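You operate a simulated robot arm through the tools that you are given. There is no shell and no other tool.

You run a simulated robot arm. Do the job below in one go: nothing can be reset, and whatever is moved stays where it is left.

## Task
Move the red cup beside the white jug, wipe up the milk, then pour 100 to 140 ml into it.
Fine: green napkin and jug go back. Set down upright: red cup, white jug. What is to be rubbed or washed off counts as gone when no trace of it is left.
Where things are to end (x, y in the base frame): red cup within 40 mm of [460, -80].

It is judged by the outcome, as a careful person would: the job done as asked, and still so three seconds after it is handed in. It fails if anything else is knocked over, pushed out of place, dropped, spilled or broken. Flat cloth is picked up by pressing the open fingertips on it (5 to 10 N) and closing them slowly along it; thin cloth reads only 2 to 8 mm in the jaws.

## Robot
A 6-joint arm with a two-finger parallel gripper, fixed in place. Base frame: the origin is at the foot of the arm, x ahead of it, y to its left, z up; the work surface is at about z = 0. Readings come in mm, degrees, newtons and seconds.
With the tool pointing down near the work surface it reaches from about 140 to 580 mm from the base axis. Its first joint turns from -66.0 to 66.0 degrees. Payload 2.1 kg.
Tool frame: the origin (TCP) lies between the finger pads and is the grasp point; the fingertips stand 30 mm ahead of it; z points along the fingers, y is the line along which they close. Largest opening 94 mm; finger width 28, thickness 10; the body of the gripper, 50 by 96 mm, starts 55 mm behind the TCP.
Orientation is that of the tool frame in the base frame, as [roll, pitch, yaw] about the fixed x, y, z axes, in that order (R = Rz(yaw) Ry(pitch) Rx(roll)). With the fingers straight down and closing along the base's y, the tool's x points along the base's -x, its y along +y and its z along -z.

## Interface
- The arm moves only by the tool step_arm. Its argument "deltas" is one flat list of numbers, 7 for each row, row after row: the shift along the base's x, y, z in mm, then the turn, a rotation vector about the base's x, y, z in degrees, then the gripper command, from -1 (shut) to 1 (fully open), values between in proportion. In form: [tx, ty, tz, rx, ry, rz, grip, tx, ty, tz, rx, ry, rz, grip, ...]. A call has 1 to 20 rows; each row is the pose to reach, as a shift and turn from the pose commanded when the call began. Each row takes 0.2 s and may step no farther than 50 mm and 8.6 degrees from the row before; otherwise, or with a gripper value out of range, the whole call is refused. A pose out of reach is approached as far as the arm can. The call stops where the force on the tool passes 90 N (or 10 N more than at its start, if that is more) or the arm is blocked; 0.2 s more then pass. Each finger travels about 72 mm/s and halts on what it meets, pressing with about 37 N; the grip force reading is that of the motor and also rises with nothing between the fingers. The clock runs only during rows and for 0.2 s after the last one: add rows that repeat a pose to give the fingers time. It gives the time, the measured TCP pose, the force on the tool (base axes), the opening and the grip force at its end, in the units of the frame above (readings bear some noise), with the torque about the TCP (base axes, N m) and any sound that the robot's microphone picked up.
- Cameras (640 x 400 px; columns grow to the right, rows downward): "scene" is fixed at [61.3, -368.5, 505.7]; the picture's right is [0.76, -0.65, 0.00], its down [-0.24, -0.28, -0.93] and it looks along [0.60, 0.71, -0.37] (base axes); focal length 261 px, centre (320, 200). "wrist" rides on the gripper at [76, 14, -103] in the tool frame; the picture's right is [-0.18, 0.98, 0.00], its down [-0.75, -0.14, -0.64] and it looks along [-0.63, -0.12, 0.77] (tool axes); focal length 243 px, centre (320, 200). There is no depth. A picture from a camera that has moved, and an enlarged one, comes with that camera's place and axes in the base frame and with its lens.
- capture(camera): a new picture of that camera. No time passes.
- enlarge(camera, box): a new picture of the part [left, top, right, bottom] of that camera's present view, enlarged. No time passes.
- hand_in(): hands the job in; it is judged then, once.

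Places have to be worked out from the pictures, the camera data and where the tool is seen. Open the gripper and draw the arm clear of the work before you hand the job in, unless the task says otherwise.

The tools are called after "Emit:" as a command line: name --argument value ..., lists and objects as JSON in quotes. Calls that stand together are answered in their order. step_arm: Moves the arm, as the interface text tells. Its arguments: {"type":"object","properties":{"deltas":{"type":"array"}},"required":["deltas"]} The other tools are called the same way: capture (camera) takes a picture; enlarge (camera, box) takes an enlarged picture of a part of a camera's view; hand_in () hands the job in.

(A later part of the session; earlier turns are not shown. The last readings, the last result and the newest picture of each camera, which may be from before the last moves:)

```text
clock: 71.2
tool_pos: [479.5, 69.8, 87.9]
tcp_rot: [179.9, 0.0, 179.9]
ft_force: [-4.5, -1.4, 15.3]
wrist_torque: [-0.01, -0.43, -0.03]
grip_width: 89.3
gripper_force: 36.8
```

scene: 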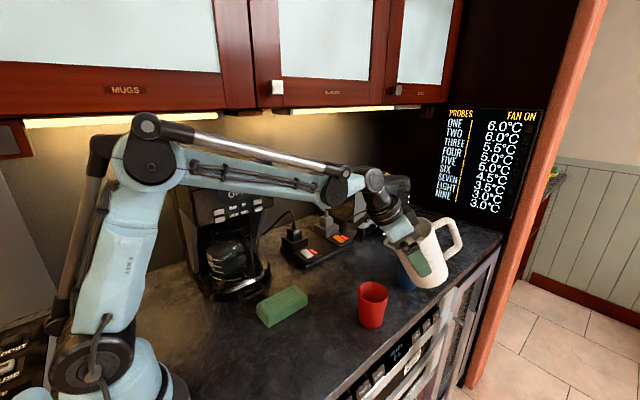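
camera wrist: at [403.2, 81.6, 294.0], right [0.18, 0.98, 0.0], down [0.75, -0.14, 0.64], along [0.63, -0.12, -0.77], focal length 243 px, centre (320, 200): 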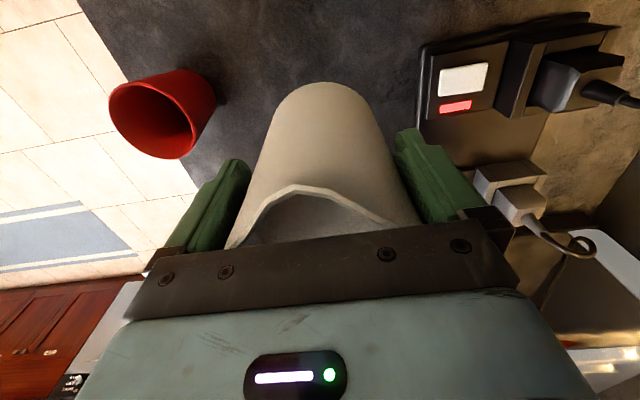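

It's standing on the counter. I'll open and check the camera for how the jug sits between the fingers.

Emit:
step_arm --deltas '[0, 0, 0.5, 0, 0, 0, 0.95, 0, 0, 0.5, 0, 0, 0, 1, 0, 0, 0.5, 0, 0, 0, 1]'

Emit:
capture --camera "wrist"

Emit:
enlarge --camera "scene" --box '[300, 220, 400, 310]'

```text
clock: 72.0
tool_pos: [481.0, 68.9, 87.4]
tcp_rot: [179.9, 0.2, 180.0]
ft_force: [-0.4, -0.5, -1.5]
wrist_torque: [-0.01, 0.01, -0.01]
grip_width: 93.9
gripper_force: 0.0
```

```text
taken
camera wrist: at [403.7, 83.3, 189.9], right [0.18, 0.98, 0.0], down [0.75, -0.14, 0.64], along [0.63, -0.12, -0.77], focal length 243 px, centre (320, 200)
```

wrist: 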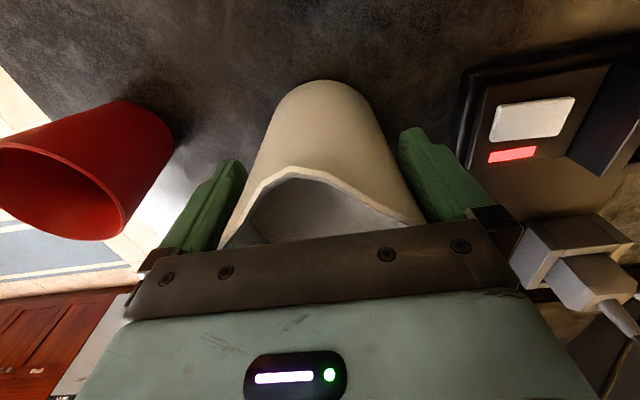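

```text
4.44 times, centred on (350, 265) of scene
camera zoom: at [61.3, -368.5, 505.7], right [0.76, -0.65, 0.0], down [-0.24, -0.28, -0.93], along [0.6, 0.71, -0.37], focal length 1159 px, centre (187, -89)
```

zoom: 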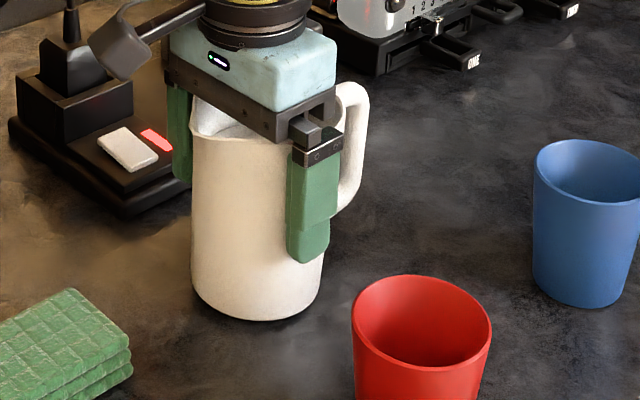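

The jug was just centred in y by the jaws, with its axis about 16 mm ahead of the TCP. I'll slide +x by 17 mm in small steps.

Emit:
step_arm --deltas '[2, 0, 0, 0, 0, 0, 1, 4, 0, 0, 0, 0, 0, 1, 6, 0, 0, 0, 0, 0, 1, 8, 0, 0, 0, 0, 0, 1, 10, 0, 0, 0, 0, 0, 1, 12, 0, 0, 0, 0, 0, 1, 14, 0, 0, 0, 0, 0, 1, 16, 0, 0, 0, 0, 0, 1, 17, 0, 0, 0, 0, 0, 1]'

Emit:
capture --camera "wrist"

Emit:
enlarge --camera "scene" --box '[300, 220, 400, 310]'

```text
clock: 74.0
tool_pos: [497.4, 68.3, 87.7]
tcp_rot: [-179.9, 0.1, -180.0]
ft_force: [-9.1, 0.0, 17.9]
wrist_torque: [0.13, 0.18, 0.04]
grip_width: 93.9
gripper_force: 0.1
```

```text
taken
camera wrist: at [419.7, 83.5, 189.3], right [0.18, 0.98, 0.0], down [0.75, -0.14, 0.64], along [0.63, -0.12, -0.77], focal length 243 px, centre (320, 200)
```

wrist: 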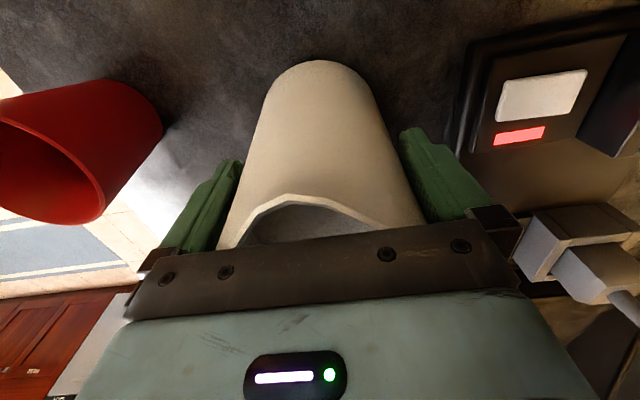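

```text
4.44 times, centred on (350, 265) of scene
camera zoom: at [61.2, -368.5, 505.7], right [0.76, -0.65, 0.0], down [-0.24, -0.28, -0.93], along [0.6, 0.71, -0.37], focal length 1159 px, centre (187, -89)
```

zoom: 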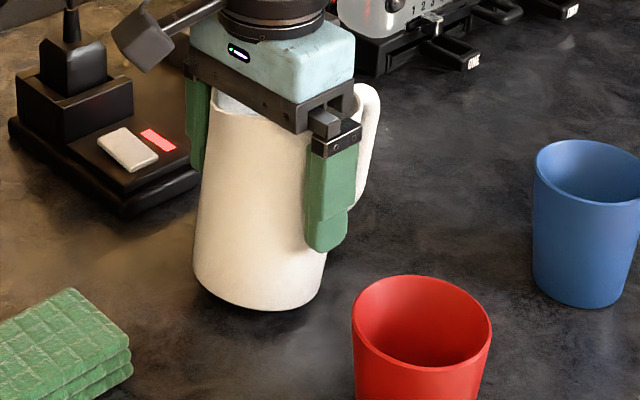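

The jug is leaning: its rim is wedged between the fingers and being pushed at the top. I'll back off in -x right away, slowly, so that it settles flat.

Emit:
step_arm --deltas '[-1.5, 0, 0, 0, 0, 0, 1, -3, 0, 0, 0, 0, 0, 1, -4.5, 0, 0, 0, 0, 0, 1, -6, 0, 0, 0, 0, 0, 1]'

Emit:
capture --camera "wrist"

Emit:
enlarge --camera "scene" --box '[300, 220, 400, 310]'

```text
clock: 75.0
tool_pos: [491.2, 70.4, 86.3]
tcp_rot: [180.0, 0.2, 179.9]
ft_force: [-0.6, 0.4, -0.7]
wrist_torque: [-0.02, -0.01, 0.04]
grip_width: 93.9
gripper_force: 0.2
```

```text
taken
camera wrist: at [414.3, 82.9, 188.2], right [0.19, 0.98, 0.0], down [0.75, -0.14, 0.64], along [0.63, -0.12, -0.76], focal length 243 px, centre (320, 200)
```

wrist: 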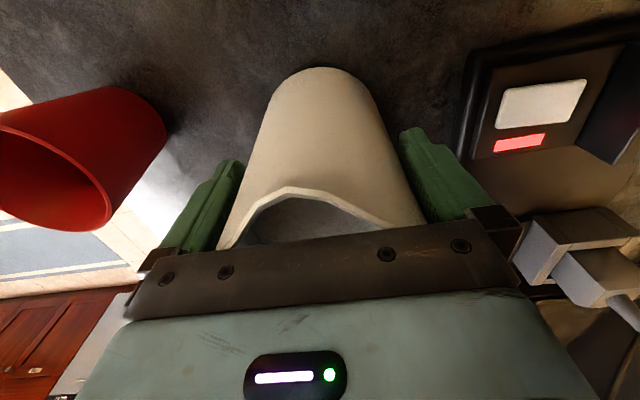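

```text
4.44 times, centred on (350, 265) of scene
camera zoom: at [61.3, -368.5, 505.7], right [0.76, -0.65, 0.0], down [-0.24, -0.28, -0.93], along [0.6, 0.71, -0.37], focal length 1159 px, centre (187, -89)
```

zoom: 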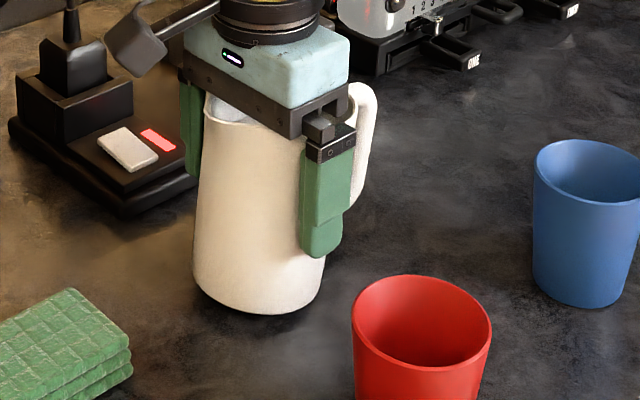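

It's still leaning slightly, so I'll keep backing off.

Emit:
step_arm --deltas '[-1.5, 0, 0, 0, 0, 0, 1, -3, 0, 0, 0, 0, 0, 1, -4.5, 0, 0, 0, 0, 0, 1, -6, 0, 0, 0, 0, 0, 1, -6, 0, 0, 0, 0, 0, 1]'

Emit:
enlarge --camera "scene" --box '[300, 220, 400, 310]'

Emit:
capture --camera "wrist"

```text
clock: 76.2
tool_pos: [485.7, 68.5, 86.5]
tcp_rot: [180.0, 0.0, 180.0]
ft_force: [-1.1, -0.5, -0.3]
wrist_torque: [-0.01, -0.03, 0.0]
grip_width: 94.0
gripper_force: 0.0
```

```text
4.44 times, centred on (350, 265) of scene
camera zoom: at [61.3, -368.5, 505.7], right [0.76, -0.65, 0.0], down [-0.24, -0.28, -0.93], along [0.6, 0.71, -0.37], focal length 1159 px, centre (187, -89)
```

zoom: 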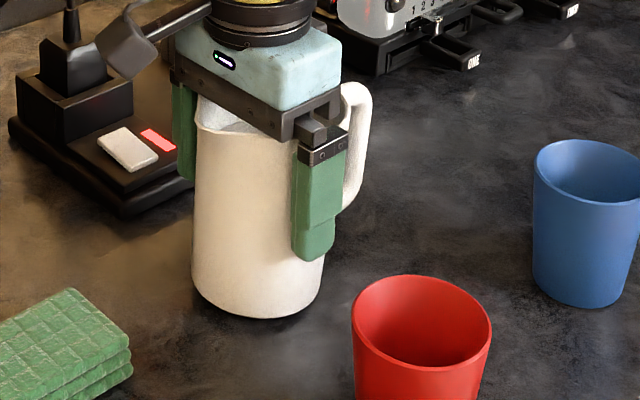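

```text
taken
camera wrist: at [407.9, 83.2, 188.9], right [0.18, 0.98, 0.0], down [0.75, -0.14, 0.64], along [0.63, -0.12, -0.77], focal length 243 px, centre (320, 200)
```

wrist: 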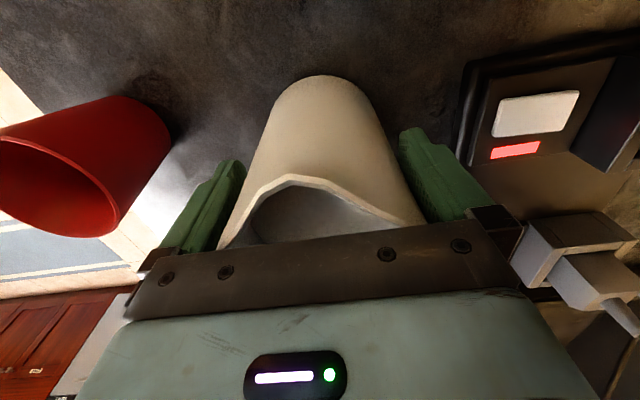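

The jug is upright again and nothing has spilled. Its rim is too wide to pass the jaws at the widest line, so a body grip would only pinch the rim. I'll back out and grip the handle instead, which is about 15 mm wide. First I retreat in -x, then go up.

Emit:
step_arm --deltas '[-4, 0, 0, 0, 0, 0, 1, -8, 0, 0, 0, 0, 0, 1, -14, 0, 0, 0, 0, 0, 1, -22, 0, 0, 0, 0, 0, 1, -22, 0, 20, 0, 0, 0, 1, -22, 0, 50, 0, 0, 0, 1, -22, 0, 90, 0, 0, 0, 1, -22, 0, 130, 0, 0, 0, 1, 0, 0, 150, 0, 0, 0, 1, 14, 0, 150, 0, 0, 0, 1, 14, 0, 150, 0, 0, 0, 1]'

Emit:
capture --camera "wrist"

Emit:
enlarge --camera "scene" --box '[300, 220, 400, 310]'

```text
clock: 78.6
tool_pos: [502.3, 71.3, 237.9]
tcp_rot: [-180.0, 0.1, 179.8]
ft_force: [-0.2, -0.2, -0.4]
wrist_torque: [0.0, 0.03, 0.0]
grip_width: 94.2
gripper_force: 0.2
```

```text
taken
camera wrist: at [423.9, 85.0, 340.3], right [0.18, 0.98, 0.0], down [0.75, -0.14, 0.64], along [0.63, -0.12, -0.77], focal length 243 px, centre (320, 200)
```

wrist: 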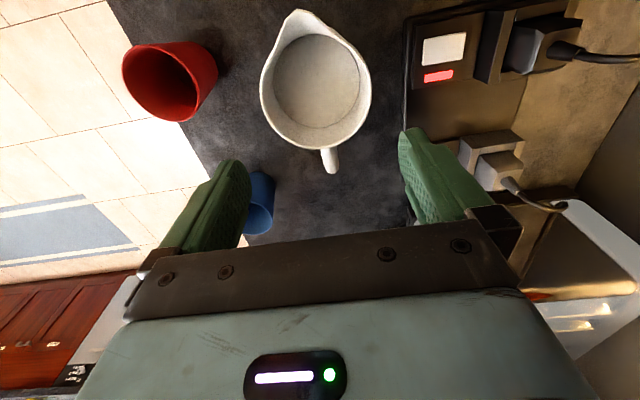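

```text
4.44 times, centred on (350, 265) of scene
camera zoom: at [61.3, -368.5, 505.7], right [0.76, -0.65, 0.0], down [-0.24, -0.28, -0.93], along [0.6, 0.71, -0.37], focal length 1159 px, centre (187, -89)
```

zoom: 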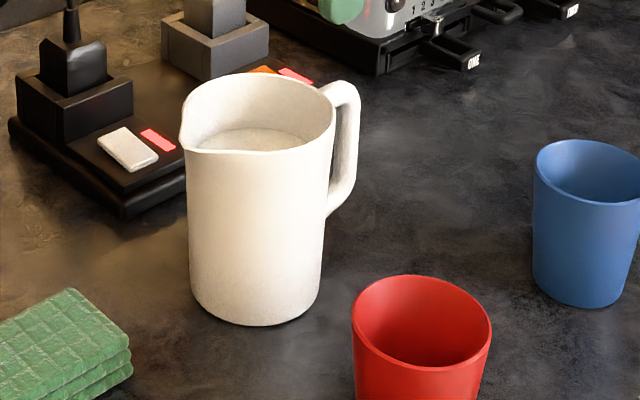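

The jug stands upright about 10 mm nearer than originally; I'll correct that on the final placement. I'll enlarge the handle to measure it.

Emit:
enlarge --camera "wrist" --box '[250, 0, 390, 190]'

Emit:
enlarge --camera "scene" --box '[335, 225, 375, 275]'

```text
2.11 times, centred on (320, 95) of wrist
camera zoom: at [423.9, 85.0, 340.3], right [0.18, 0.98, 0.0], down [0.75, -0.14, 0.64], along [0.63, -0.12, -0.77], focal length 511 px, centre (320, 421)
```

zoom: 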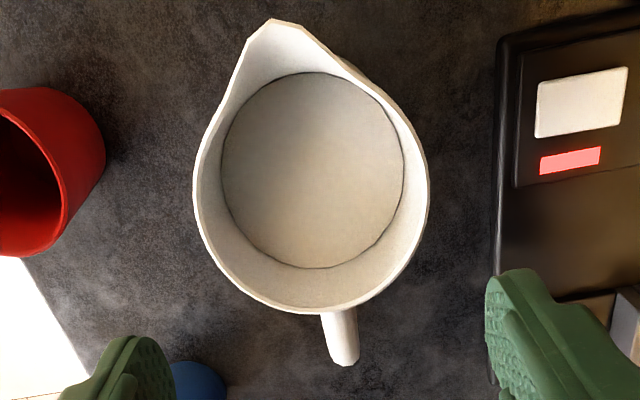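

```text
8.00 times, centred on (355, 250) of scene
camera zoom: at [61.3, -368.5, 505.7], right [0.76, -0.65, 0.0], down [-0.24, -0.28, -0.93], along [0.6, 0.71, -0.37], focal length 2086 px, centre (40, -200)
```

zoom: 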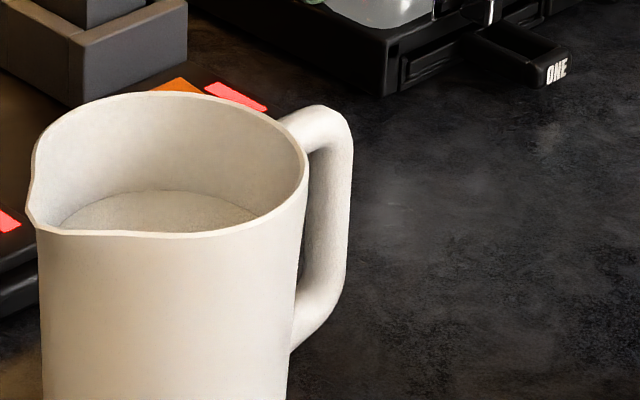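

The handle tube is about 16 mm thick, with its vertical bar centred near (568, 69), z≈40–105. I'll hover above it with the jaws opened to about 60 mm.

Emit:
step_arm --deltas '[22, -1, -20, 0, 0, 0, 0.3, 45, -1, -40, 0, 0, 0, 0.3, 67, -2, -60, 0, 0, 0, 0.3, 67, -2, -72, 0, 0, 0, 0.3, 67, -2, -72, 0, 0, 0, 0.3]'

Emit:
capture --camera "wrist"

Emit:
enlarge --camera "scene" --box '[310, 200, 410, 290]'

```text
clock: 79.8
tool_pos: [567.6, 68.2, 168.7]
tcp_rot: [180.0, 0.0, 179.9]
ft_force: [0.0, 0.3, -1.7]
wrist_torque: [0.01, 0.0, 0.02]
grip_width: 61.2
gripper_force: 0.0
```

```text
taken
camera wrist: at [489.7, 81.9, 269.1], right [0.18, 0.98, 0.0], down [0.75, -0.14, 0.64], along [0.63, -0.12, -0.77], focal length 243 px, centre (320, 200)
```

wrist: 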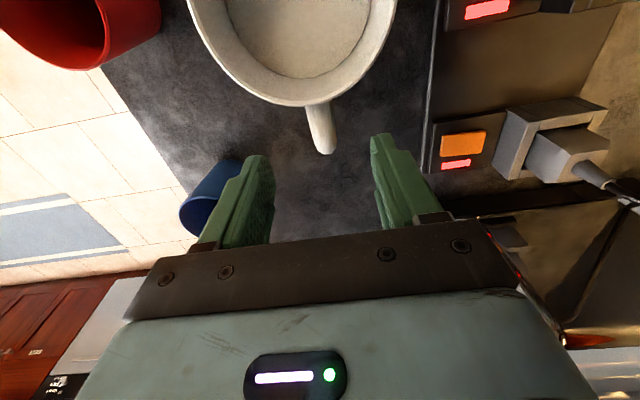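

```text
4.44 times, centred on (360, 245) of scene
camera zoom: at [61.3, -368.5, 505.7], right [0.76, -0.65, 0.0], down [-0.24, -0.28, -0.93], along [0.6, 0.71, -0.37], focal length 1159 px, centre (142, 0)
```

zoom: 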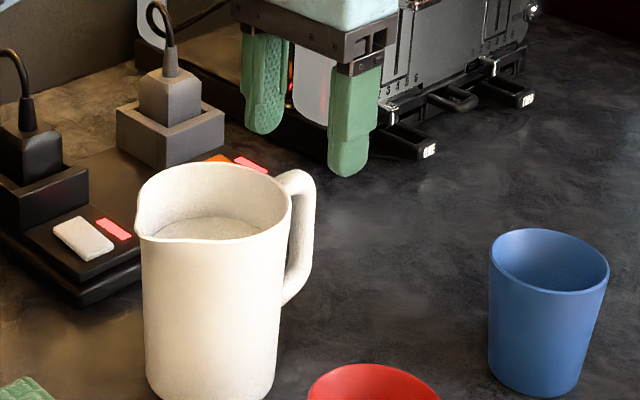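

The handle end is at about (566, 68), centred between the fingers. I'll nudge +2 mm in x and descend around it.

Emit:
step_arm --deltas '[2, 0, -15, 0, 0, 0, 0.3, 2, 0, -30, 0, 0, 0, 0.3, 2, 0, -45, 0, 0, 0, 0.3, 2, 0, -60, 0, 0, 0, 0.3, 2, 0, -75, 0, 0, 0, 0.3, 2, 0, -88, 0, 0, 0, 0.3, 2, 0, -90, 0, 0, 0, 0.3]'

Emit:
capture --camera "wrist"

Emit:
enlarge --camera "scene" --box '[310, 210, 410, 300]'

```text
clock: 81.4
tool_pos: [566.7, 67.3, 74.6]
tcp_rot: [-180.0, 0.1, -180.0]
ft_force: [-0.9, 0.3, -0.1]
wrist_torque: [0.0, 0.0, 0.01]
grip_width: 61.2
gripper_force: 0.0
```

```text
taken
camera wrist: at [490.8, 81.9, 177.1], right [0.18, 0.98, 0.0], down [0.75, -0.14, 0.64], along [0.63, -0.12, -0.77], focal length 243 px, centre (320, 200)
```

wrist: 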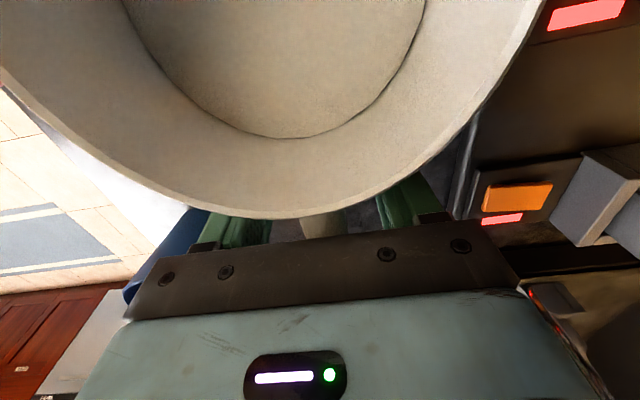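

```text
4.44 times, centred on (360, 255) of scene
camera zoom: at [61.3, -368.5, 505.7], right [0.76, -0.65, 0.0], down [-0.24, -0.28, -0.93], along [0.6, 0.71, -0.37], focal length 1159 px, centre (142, -44)
```

zoom: 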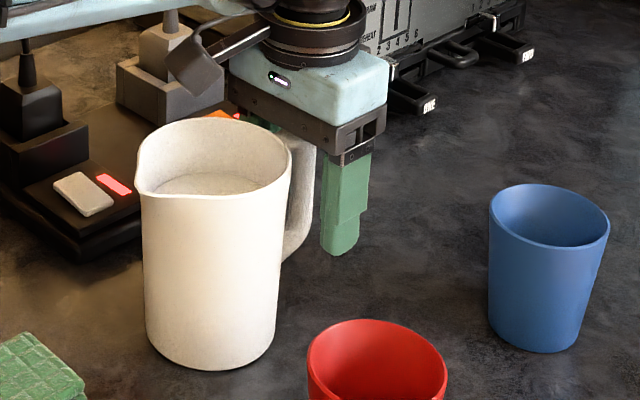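

The handle bar is between the fingers. I'll shift +3 mm in x to centre on it, then close gradually.

Emit:
step_arm --deltas '[3, 0, 0, 0, 0, 0, 0.3, 3, 0, 0, 0, 0, 0, 0, 3, 0, 0, 0, 0, 0, -0.3, 3, 0, 0, 0, 0, 0, -0.5, 3, 0, 0, 0, 0, 0, -0.65, 3, 0, 0, 0, 0, 0, -0.8, 3, 0, 0, 0, 0, 0, -0.9, 3, 0, 0, 0, 0, 0, -0.9]'

Emit:
enlarge --camera "scene" --box '[310, 210, 410, 300]'

Emit:
capture --camera "wrist"

```text
clock: 83.2
tool_pos: [570.2, 68.0, 75.7]
tcp_rot: [-180.0, 0.2, 179.9]
ft_force: [1.4, 1.4, 1.1]
wrist_torque: [-0.08, 0.04, -0.09]
grip_width: 19.7
gripper_force: 37.0
```

```text
4.44 times, centred on (360, 255) of scene
camera zoom: at [61.3, -368.5, 505.7], right [0.76, -0.65, 0.0], down [-0.24, -0.28, -0.93], along [0.6, 0.71, -0.37], focal length 1159 px, centre (142, -44)
```

zoom: 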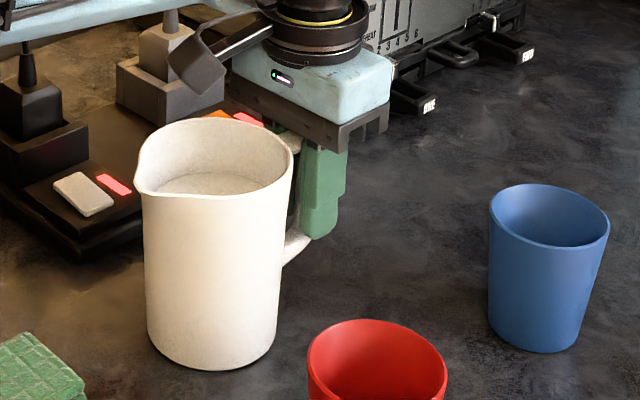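

```text
taken
camera wrist: at [493.0, 81.8, 177.6], right [0.18, 0.98, 0.0], down [0.75, -0.14, 0.64], along [0.63, -0.12, -0.77], focal length 243 px, centre (320, 200)
```

wrist: 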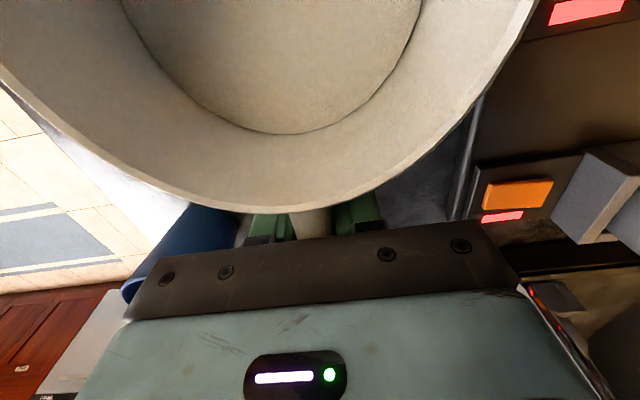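

The handle is gripped at 19.7 mm. I'll test-lift 5 mm slowly and check whether the jug stays level.

Emit:
step_arm --deltas '[0, 0, 1, 0, 0, 0, -0.9, 0, 0, 2, 0, 0, 0, -0.9, 0, 0, 4, 0, 0, 0, -0.9, 0, 0, 5, 0, 0, 0, -0.9, 0, 0, 5, 0, 0, 0, -0.9]'

Emit:
enlarge --camera "scene" --box '[310, 210, 410, 300]'

Emit:
capture --camera "wrist"

```text
clock: 84.4
tool_pos: [570.7, 68.0, 80.1]
tcp_rot: [179.9, 0.1, 180.0]
ft_force: [-0.1, 1.2, -5.5]
wrist_torque: [0.01, -0.35, 0.01]
grip_width: 19.8
gripper_force: 36.7
```

```text
4.44 times, centred on (360, 255) of scene
camera zoom: at [61.4, -368.5, 505.7], right [0.76, -0.65, 0.0], down [-0.24, -0.28, -0.93], along [0.6, 0.71, -0.37], focal length 1159 px, centre (142, -44)
```

zoom: 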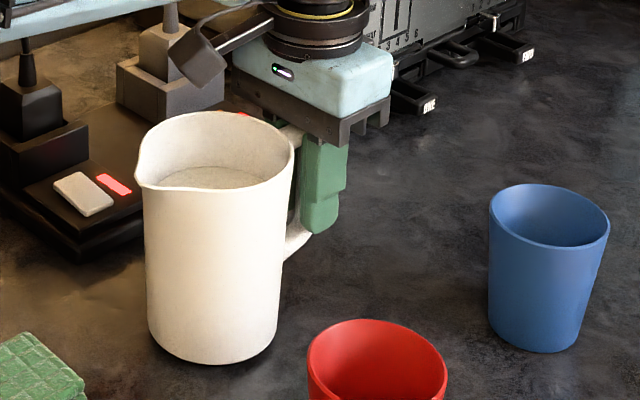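

```text
taken
camera wrist: at [493.6, 81.9, 181.7], right [0.18, 0.98, 0.0], down [0.75, -0.14, 0.64], along [0.63, -0.12, -0.77], focal length 243 px, centre (320, 200)
```

wrist: 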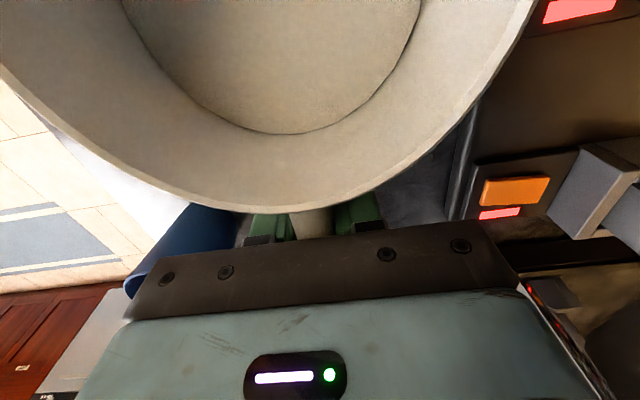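

It lifted level and the grip holds (torque 0.35 N·m). I'll raise it well clear and check for creep on the way.

Emit:
step_arm --deltas '[0, 0, 10, 0, 0, 0, -0.9, 0, 0, 25, 0, 0, 0, -0.9, 0, 0, 45, 0, 0, 0, -0.9, 0, 0, 65, 0, 0, 0, -0.9, 0, 0, 85, 0, 0, 0, -0.9, 0, 0, 100, 0, 0, 0, -0.9, 0, 0, 105, 0, 0, 0, -0.9, 0, 0, 105, 0, 0, 0, -0.9, 0, 0, 105, 0, 0, 0, -0.9]'

Emit:
capture --camera "wrist"

Emit:
capture --camera "scene"

Emit:
step_arm --deltas '[0, 0, 0, 0, 0, 0, -0.9]'

Emit:
step_arm --deltas '[0, 0, 0, 0, 0, 0, -0.9]'

Emit:
step_arm --deltas '[0, 0, 0, 0, 0, 0, -0.9]'

Emit:
step_arm --deltas '[0, 0, 0, 0, 0, 0, -0.9]'

Emit:
enlarge --camera "wrist" --box '[0, 0, 640, 400]'

```text
clock: 86.4
tool_pos: [567.3, 64.5, 183.9]
tcp_rot: [-180.0, 0.0, 179.9]
ft_force: [-0.4, 0.1, -5.7]
wrist_torque: [0.02, -0.39, -0.02]
grip_width: 20.0
gripper_force: 36.9
out of reach, approached as far as the arm can: row 6, 7, 8, 9
```

```text
taken
camera wrist: at [489.8, 79.9, 285.0], right [0.18, 0.98, 0.0], down [0.75, -0.14, 0.64], along [0.63, -0.12, -0.77], focal length 243 px, centre (320, 200)
```

wrist: 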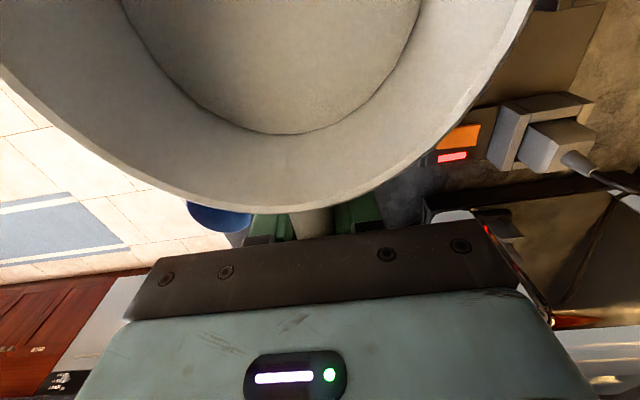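

```text
taken
```

scene: 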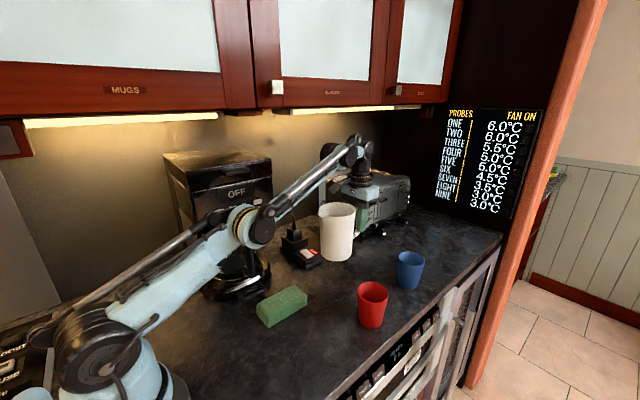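

```text
clock: 86.8
tool_pos: [566.9, 65.5, 183.5]
tcp_rot: [180.0, 0.0, 179.9]
ft_force: [0.2, -0.1, -5.8]
wrist_torque: [-0.01, -0.39, 0.04]
grip_width: 19.7
gripper_force: 36.7
```

```text
clock: 87.2
tool_pos: [566.6, 64.9, 182.2]
tcp_rot: [-179.9, 0.1, 179.9]
ft_force: [0.0, 0.3, -5.8]
wrist_torque: [-0.01, -0.35, 0.05]
grip_width: 19.8
gripper_force: 37.2
```

```text
clock: 87.6
tool_pos: [566.9, 65.5, 183.0]
tcp_rot: [-179.9, 0.1, -179.9]
ft_force: [-0.5, -0.1, -6.8]
wrist_torque: [-0.02, -0.38, -0.01]
grip_width: 19.6
gripper_force: 36.5
```

```text
clock: 88.0
tool_pos: [568.7, 65.2, 183.4]
tcp_rot: [-180.0, 0.1, 180.0]
ft_force: [-0.7, 0.0, -5.4]
wrist_torque: [0.0, -0.38, -0.02]
grip_width: 19.5
gripper_force: 37.0
```

```text
1.00 times, centred on (320, 200) of wrist (not enlarged: the box is as wide or as high as the picture)
camera zoom: at [489.8, 79.9, 285.0], right [0.18, 0.98, 0.0], down [0.75, -0.14, 0.64], along [0.63, -0.12, -0.77], focal length 243 px, centre (320, 200)
```

zoom: 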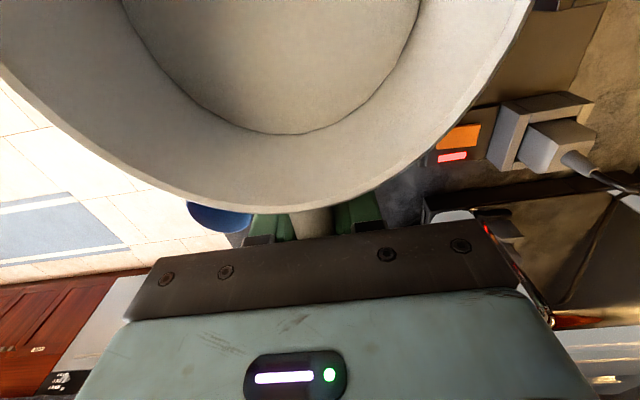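

The handle grip is steady, with no creep: weight is about 5.9 N and torque about -0.375 N·m as the baseline. I'll now turn the jug +55° so its spout faces the cup, and move to about (548, 44), keeping its base above the cups.

Emit:
step_arm --deltas '[-2, -2, 1, 0, 0, 5, -0.9, -4, -4, 2, 0, 0, 10, -0.9, -6, -6, 3, 0, 0, 15, -0.9, -8, -8, 3, 0, 0, 20, -0.9, -10, -10, 3, 0, 0, 25, -0.9, -12, -12, 3, 0, 0, 30, -0.9, -14, -14, 3, 0, 0, 35, -0.9, -16, -16, 3, 0, 0, 40, -0.9, -18, -18, 3, 0, 0, 45, -0.9, -20, -20, 3, 0, 0, 50, -0.9, -21, -22, 3, 0, 0, 55, -0.9, -21, -22, 3, 0, 0, 55, -0.9]'

Emit:
capture --camera "scene"

Emit:
capture --camera "wrist"

```text
clock: 90.6
tool_pos: [549.7, 44.4, 188.1]
tcp_rot: [179.8, 0.1, -125.0]
ft_force: [0.6, 0.6, -5.6]
wrist_torque: [0.3, -0.21, 0.02]
grip_width: 19.7
gripper_force: 37.2
out of reach, approached as far as the arm can: row 11, 12
```

```text
taken
```

scene: 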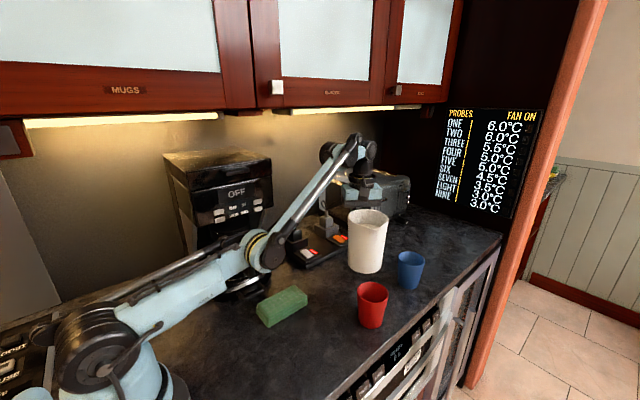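

```text
taken
camera wrist: at [493.0, -10.1, 290.1], right [-0.7, 0.71, 0.0], down [0.55, 0.54, 0.64], along [0.46, 0.45, -0.77], focal length 243 px, centre (320, 200)
```

wrist: 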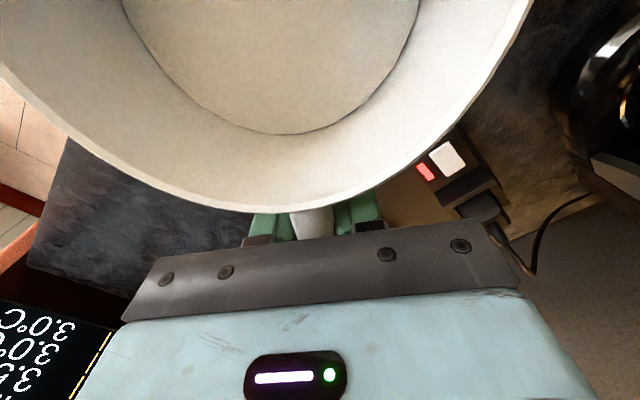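

The pose is (548, 44) with the spout direction toward the cup. I'll tilt slowly to 32°, below the expected flow angle, and check reach and clearances.

Emit:
step_arm --deltas '[0, 0, 0, 3.28, -2.3, 0, -0.9, 0, 0, 0, 6.55, -4.59, 0, -0.9, 0, 0, 0, 9.83, -6.89, 0, -0.9, 0, 0, 0, 13.1, -9.18, 0, -0.9, 0, 0, 0, 16.38, -11.48, 0, -0.9, 0, 0, 0, 19.66, -13.78, 0, -0.9, 0, 0, 0, 22.93, -16.07, 0, -0.9, 0, 0, 0, 26.2, -18.37, 0, -0.9, 0, 0, 0, 26.2, -18.37, 0, -0.9]'

Emit:
capture --camera "scene"

Emit:
capture --camera "wrist"

Emit:
enlarge --camera "scene" --box '[310, 180, 440, 340]'

```text
clock: 92.6
tool_pos: [597.7, 38.1, 232.2]
tcp_rot: [179.9, 32.1, -125.1]
ft_force: [0.9, 0.4, -6.1]
wrist_torque: [0.22, -0.14, -0.02]
grip_width: 19.7
gripper_force: 36.5
out of reach, approached as far as the arm can: row 1, 2, 3, 4, 5, 6, 7, 8, 9
```

```text
taken
```

scene: 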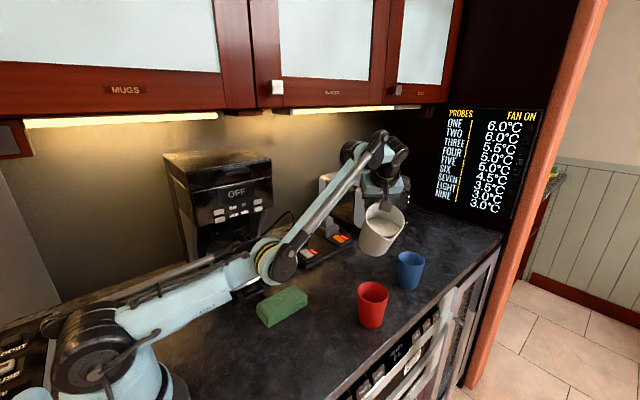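

```text
taken
camera wrist: at [517.4, -51.0, 277.5], right [-0.72, 0.69, 0.1], down [0.29, 0.16, 0.94], along [0.64, 0.7, -0.31], focal length 243 px, centre (320, 200)
```

wrist: 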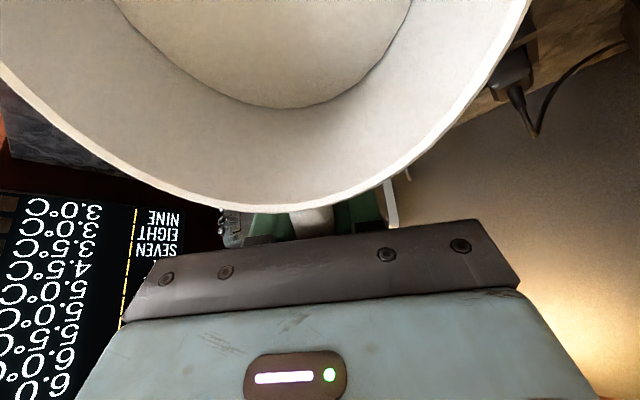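

```text
2.50 times, centred on (375, 260) of scene
camera zoom: at [61.4, -368.5, 505.7], right [0.76, -0.65, 0.0], down [-0.24, -0.28, -0.93], along [0.6, 0.71, -0.37], focal length 652 px, centre (182, 50)
```

zoom: 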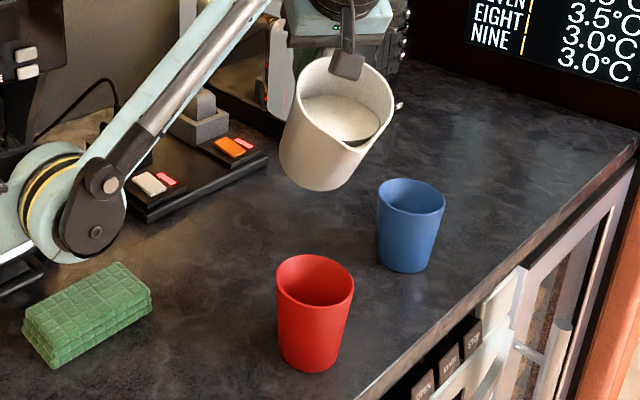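

The arm hit a wrist limit: at +55° yaw it couldn't hold position while tilting, so TCP drifted to (598, 38, 232), well clear of everything. I'll reduce the tilt, yaw back toward the arm's own plane, and pour from the front-right side (yaw -35°), where tilting worked before.

Emit:
step_arm --deltas '[0, 0, 3, -2.8, 1.95, 0, -0.9, 0, 0, 6, -5.6, 3.9, 0, -0.9, 0, 0, 9, -8.4, 5.85, 0, -0.9, 0, 0, 12, -11.1, 7.8, 0, -0.9, 0, 0, 15, -13.9, 9.76, 0, -0.9]'

Emit:
step_arm --deltas '[0, 0, 3, 0, 0, -4, -0.9, 0, 0, 6, 0, 0, -8, -0.9, 0, 0, 9, 0, 0, -12, -0.9, 0, 0, 12, 0, 0, -17, -0.9, 0, 0, 15, 0, 0, -22, -0.9, 0, 0, 18, 0, 0, -28, -0.9, 0, 0, 21, 0, 0, -34, -0.9, 0, 0, 24, 0, 0, -41, -0.9, 0, 0, 27, 0, 0, -48, -0.9, 0, 0, 30, 0, 0, -55, -0.9, 0, 0, 30, 0, 0, -55, -0.9]'

Emit:
capture --camera "scene"

Emit:
capture --camera "wrist"

```text
clock: 93.8
tool_pos: [575.3, 39.8, 225.6]
tcp_rot: [180.0, 15.1, -125.1]
ft_force: [-0.1, 0.3, -6.6]
wrist_torque: [0.28, -0.2, 0.02]
grip_width: 19.6
gripper_force: 36.5
out of reach, approached as far as the arm can: row 3, 4, 5
```

```text
clock: 96.2
tool_pos: [575.1, 38.9, 256.3]
tcp_rot: [180.0, 15.2, 180.0]
ft_force: [0.2, 0.2, -7.4]
wrist_torque: [-0.03, -0.34, 0.0]
grip_width: 19.7
gripper_force: 36.4
```

```text
taken
```

scene: 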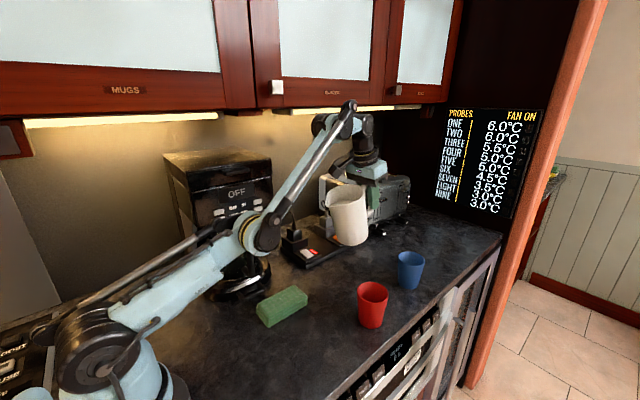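

```text
taken
camera wrist: at [474.6, 52.7, 335.3], right [0.18, 0.98, 0.05], down [0.56, -0.14, 0.82], along [0.81, -0.12, -0.58], focal length 243 px, centre (320, 200)
```

wrist: 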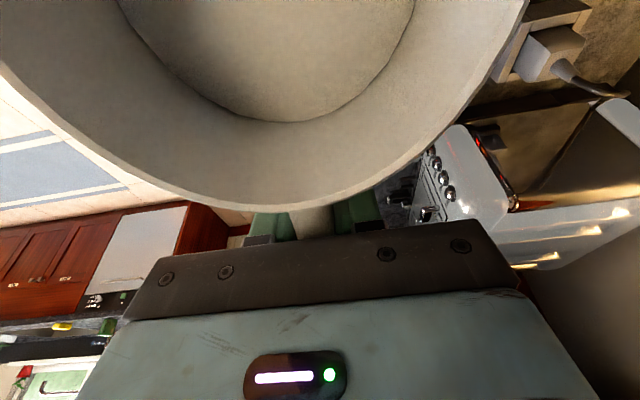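

It's now in the arm's plane at (575, 39, 256) with a 15° tilt, and the grip is unchanged. I'll tilt to 32° here, then swing to the cup's front-right side with yaw -35° at this safe height.

Emit:
step_arm --deltas '[0, 0, 0, 0, -4, 0, -0.9, 0, 0, 0, 0, -8, 0, -0.9, 0, 0, 0, 0, -12, 0, -0.9, 0, 0, 0, 0, -17, 0, -0.9, 0, 0, 0, 0, -17, 0, -0.9]'

Emit:
step_arm --deltas '[1, -17, 0, 0, 0, -3, -0.9, 2, -34, 0, 0, 0, -6, -0.9, 3, -51, 0, 0, 0, -9, -0.9, 4, -68, 0, 0, 0, -12, -0.9, 5, -85, 0, 0, 0, -15, -0.9, 6, -102, 0, 0, 0, -18, -0.9, 7, -119, 0, 0, 0, -21, -0.9, 8, -136, 0, 0, 0, -24, -0.9, 8, -153, 0, 0, 0, -27, -0.9, 8, -170, 0, 0, 0, -30, -0.9, 8, -187, 0, 0, 0, -33, -0.9, 8, -204, 0, 0, 0, -35, -0.9, 8, -204, 0, 0, 0, -35, -0.9]'

Emit:
capture --camera "scene"

Emit:
capture --camera "wrist"

```text
clock: 97.4
tool_pos: [591.1, 38.9, 278.9]
tcp_rot: [179.9, 32.1, 179.9]
ft_force: [-0.7, -0.1, -5.7]
wrist_torque: [0.01, -0.26, 0.0]
grip_width: 19.7
gripper_force: 36.8
out of reach, approached as far as the arm can: row 3, 4, 5
```

```text
clock: 100.2
tool_pos: [598.7, -163.6, 278.4]
tcp_rot: [179.8, 32.0, 144.8]
ft_force: [0.6, 0.6, -6.7]
wrist_torque: [-0.17, -0.25, -0.01]
grip_width: 19.7
gripper_force: 36.6
```

```text
taken
```

scene: 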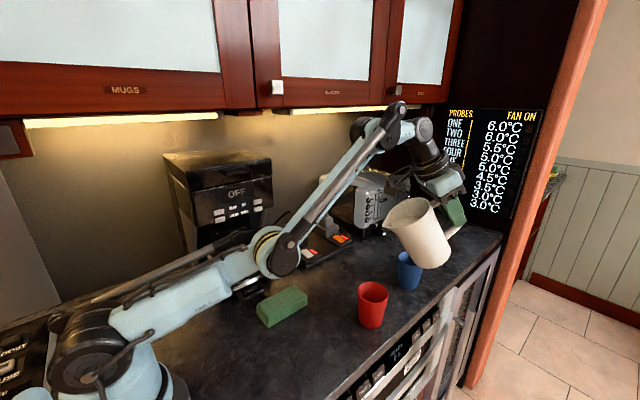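

```text
taken
camera wrist: at [508.3, -84.7, 324.8], right [0.69, 0.71, 0.1], down [0.16, -0.29, 0.94], along [0.7, -0.64, -0.31], focal length 243 px, centre (320, 200)
```

wrist: 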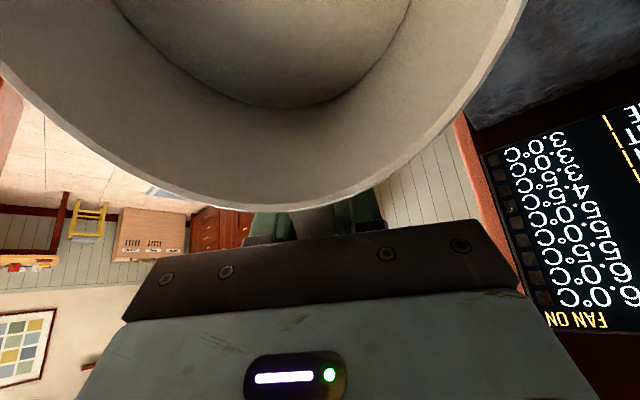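

The arm is stuck because it passed through full stretch and its elbow is now bent downward, at its limit. I'll undo this by returning to the clear side, levelling the jug near full reach, then moving down along that reach so the elbow flips back up.

Emit:
step_arm --deltas '[0, 17, 0, 0, 0, 3, -0.9, 0, 34, 0, 0, 0, 6, -0.9, 0, 51, 0, 0, 0, 9, -0.9, 0, 68, 0, 0, 0, 12, -0.9, -1, 85, 0, 0, 0, 15, -0.9, -2, 102, 0, 0, 0, 18, -0.9, -3, 119, 0, 0, 0, 21, -0.9, -4, 136, 0, 0, 0, 24, -0.9, -5, 153, 0, 0, 0, 27, -0.9, -6, 170, 0, 0, 0, 30, -0.9, -7, 187, 0, 0, 0, 33, -0.9, -8, 204, 0, 0, 0, 35, -0.9]'

Emit:
step_arm --deltas '[0, 0, -5, 0, 5, 0, -0.9, 0, 0, -10, 0, 10, 0, -0.9, 0, 0, -15, 0, 15, 0, -0.9, 0, 0, -20, 0, 20, 0, -0.9, 0, 0, -25, 0, 25, 0, -0.9, 0, 0, -30, 0, 30, 0, -0.9, 0, 0, -35, 0, 32, 0, -0.9, 0, 0, -35, 0, 32, 0, -0.9]'

Emit:
capture --camera "scene"

```text
clock: 102.8
tool_pos: [591.8, 38.6, 277.6]
tcp_rot: [179.9, 32.1, 180.0]
ft_force: [-0.6, 0.0, -5.5]
wrist_torque: [-0.01, -0.28, -0.03]
grip_width: 19.8
gripper_force: 37.4
```

```text
clock: 104.6
tool_pos: [556.2, 37.2, 212.7]
tcp_rot: [-180.0, 0.0, 179.9]
ft_force: [-0.3, -0.3, -6.2]
wrist_torque: [-0.02, -0.39, -0.01]
grip_width: 19.6
gripper_force: 37.0
out of reach, approached as far as the arm can: row 4, 5, 6, 7, 8
```

```text
taken
```

scene: 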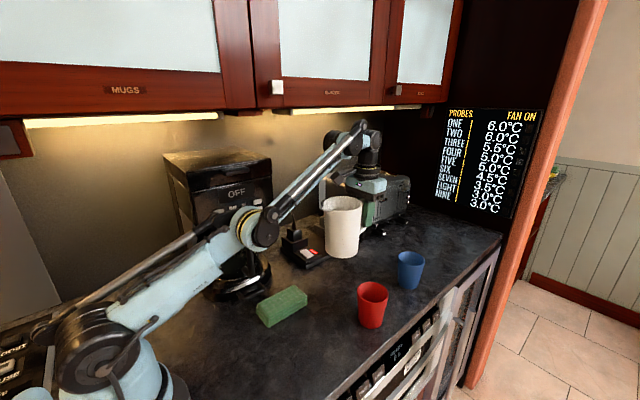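

The arm is now near full stretch and the jug is upright. I'll move down along the reach limit, then inward.

Emit:
step_arm --deltas '[10, 0, -15, 0, 0, 0, -0.9, 20, 0, -30, 0, 0, 0, -0.9, 28, 0, -45, 0, 0, 0, -0.9, 35, 0, -60, 0, 0, 0, -0.9, 42, 0, -75, 0, 0, 0, -0.9, 46, 0, -88, 0, 0, 0, -0.9, 46, 0, -95, 0, 0, 0, -0.9, 36, 0, -100, 0, 0, 0, -0.9, 22, 0, -100, 0, 0, 0, -0.9, 8, 0, -100, 0, 0, 0, -0.9, -6, 0, -100, 0, 0, 0, -0.9, -6, 0, -100, 0, 0, 0, -0.9]'

Emit:
capture --camera "scene"

Emit:
capture --camera "wrist"

```text
clock: 107.2
tool_pos: [551.5, 38.7, 114.0]
tcp_rot: [-179.9, 0.2, 180.0]
ft_force: [0.3, -0.4, -6.0]
wrist_torque: [-0.01, -0.36, 0.03]
grip_width: 19.8
gripper_force: 37.1
out of reach, approached as far as the arm can: row 1, 2, 3, 4, 5, 6, 7, 8
```

```text
taken
```

scene: 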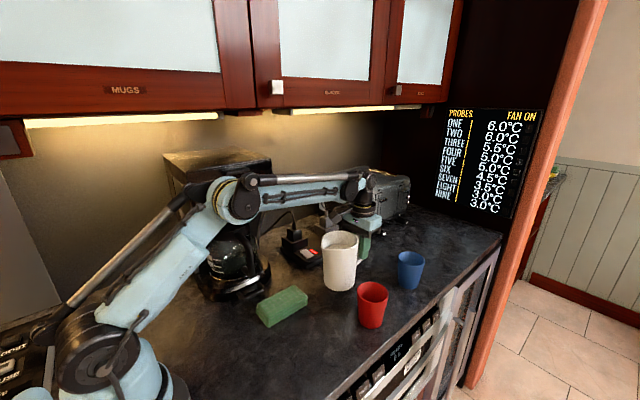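

```text
taken
camera wrist: at [474.4, 52.9, 215.4], right [0.18, 0.98, 0.0], down [0.75, -0.14, 0.64], along [0.63, -0.12, -0.77], focal length 243 px, centre (320, 200)
```

wrist: 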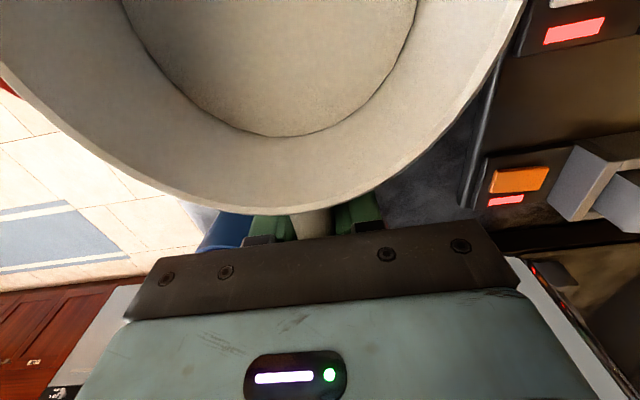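

The elbow is up again and the jug is unchanged and level. Staying inside the reach limit, I'll raise to z≈187 and yaw +55° at (547, 44), then look.

Emit:
step_arm --deltas '[-2, 1, 20, 0, 0, 0, -0.9, -3, 2, 40, 0, 0, 0, -0.9, -4, 3, 60, 0, 0, 0, -0.9, -4, 5, 74, 0, 0, 0, -0.9, -4, 5, 74, 0, 0, 6, -0.9, -4, 5, 74, 0, 0, 12, -0.9, -4, 5, 74, 0, 0, 18, -0.9, -4, 5, 74, 0, 0, 24, -0.9, -4, 5, 74, 0, 0, 30, -0.9, -4, 5, 74, 0, 0, 36, -0.9, -4, 5, 74, 0, 0, 42, -0.9, -4, 5, 74, 0, 0, 48, -0.9, -4, 5, 74, 0, 0, 55, -0.9, -4, 5, 74, 0, 0, 55, -0.9]'

Emit:
capture --camera "scene"

Emit:
capture --camera "wrist"

```text
clock: 110.2
tool_pos: [547.8, 43.1, 188.9]
tcp_rot: [180.0, 0.3, -125.0]
ft_force: [0.1, -0.3, -5.6]
wrist_torque: [0.32, -0.21, 0.0]
grip_width: 20.1
gripper_force: 36.9
```

```text
taken
```

scene: 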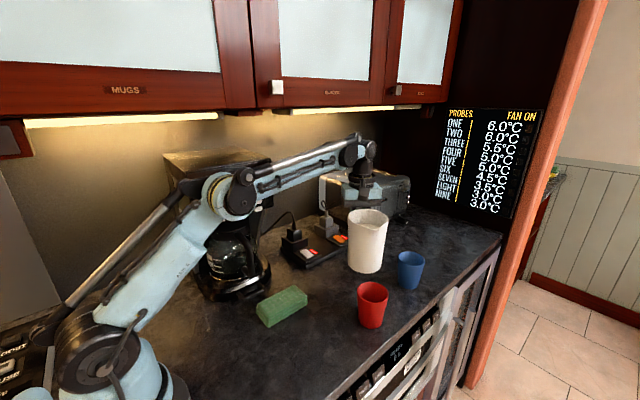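

```text
taken
camera wrist: at [491.4, -10.7, 291.4], right [-0.7, 0.71, 0.0], down [0.55, 0.54, 0.64], along [0.46, 0.45, -0.77], focal length 243 px, centre (320, 200)
```

wrist: 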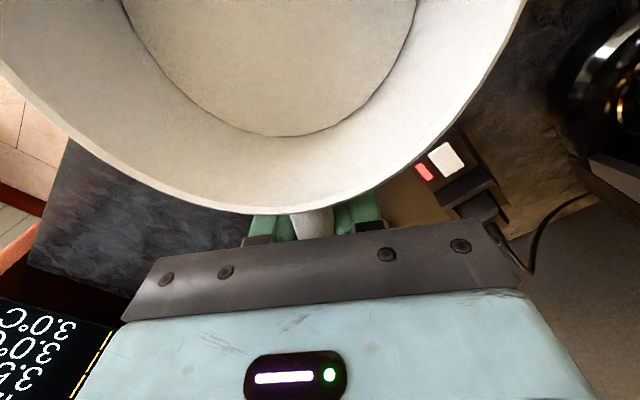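

It's in reach this time. Before pouring I'll take several baseline readings in this exact pose.

Emit:
step_arm --deltas '[0, 0, 0, 0, 0, 0, -0.9]'

Emit:
step_arm --deltas '[0, 0, 0, 0, 0, 0, -0.9]'

Emit:
step_arm --deltas '[0, 0, 0, 0, 0, 0, -0.9]'

Emit:
step_arm --deltas '[0, 0, 0, 0, 0, 0, -0.9]'

Emit:
step_arm --deltas '[0, 0, 0, 0, 0, 0, -0.9]'

Emit:
step_arm --deltas '[0, 0, 0, 0, 0, 0, -0.9]'

```text
clock: 110.6
tool_pos: [548.6, 44.1, 189.5]
tcp_rot: [-179.9, 0.2, -125.0]
ft_force: [0.4, -0.2, -5.4]
wrist_torque: [0.32, -0.23, -0.01]
grip_width: 19.6
gripper_force: 37.0
```

```text
clock: 111.0
tool_pos: [548.1, 43.4, 189.7]
tcp_rot: [-180.0, 0.2, -125.2]
ft_force: [-0.6, 1.0, -6.5]
wrist_torque: [0.3, -0.22, -0.02]
grip_width: 20.1
gripper_force: 36.9
```

```text
clock: 111.4
tool_pos: [547.6, 43.7, 189.2]
tcp_rot: [-180.0, 0.2, -125.1]
ft_force: [0.1, -1.1, -7.4]
wrist_torque: [0.29, -0.24, 0.01]
grip_width: 19.8
gripper_force: 37.2
```

```text
clock: 111.8
tool_pos: [548.4, 44.1, 189.7]
tcp_rot: [-180.0, 0.2, -125.1]
ft_force: [0.8, -0.9, -6.5]
wrist_torque: [0.29, -0.18, 0.02]
grip_width: 19.7
gripper_force: 36.5
```

```text
clock: 112.2
tool_pos: [546.8, 44.2, 190.1]
tcp_rot: [-180.0, 0.2, -125.1]
ft_force: [-0.3, -0.3, -5.8]
wrist_torque: [0.3, -0.21, -0.01]
grip_width: 19.6
gripper_force: 37.2
```

```text
clock: 112.6
tool_pos: [548.0, 43.4, 188.7]
tcp_rot: [-180.0, 0.3, -125.1]
ft_force: [0.2, 0.2, -5.9]
wrist_torque: [0.29, -0.22, -0.01]
grip_width: 19.8
gripper_force: 36.8
```

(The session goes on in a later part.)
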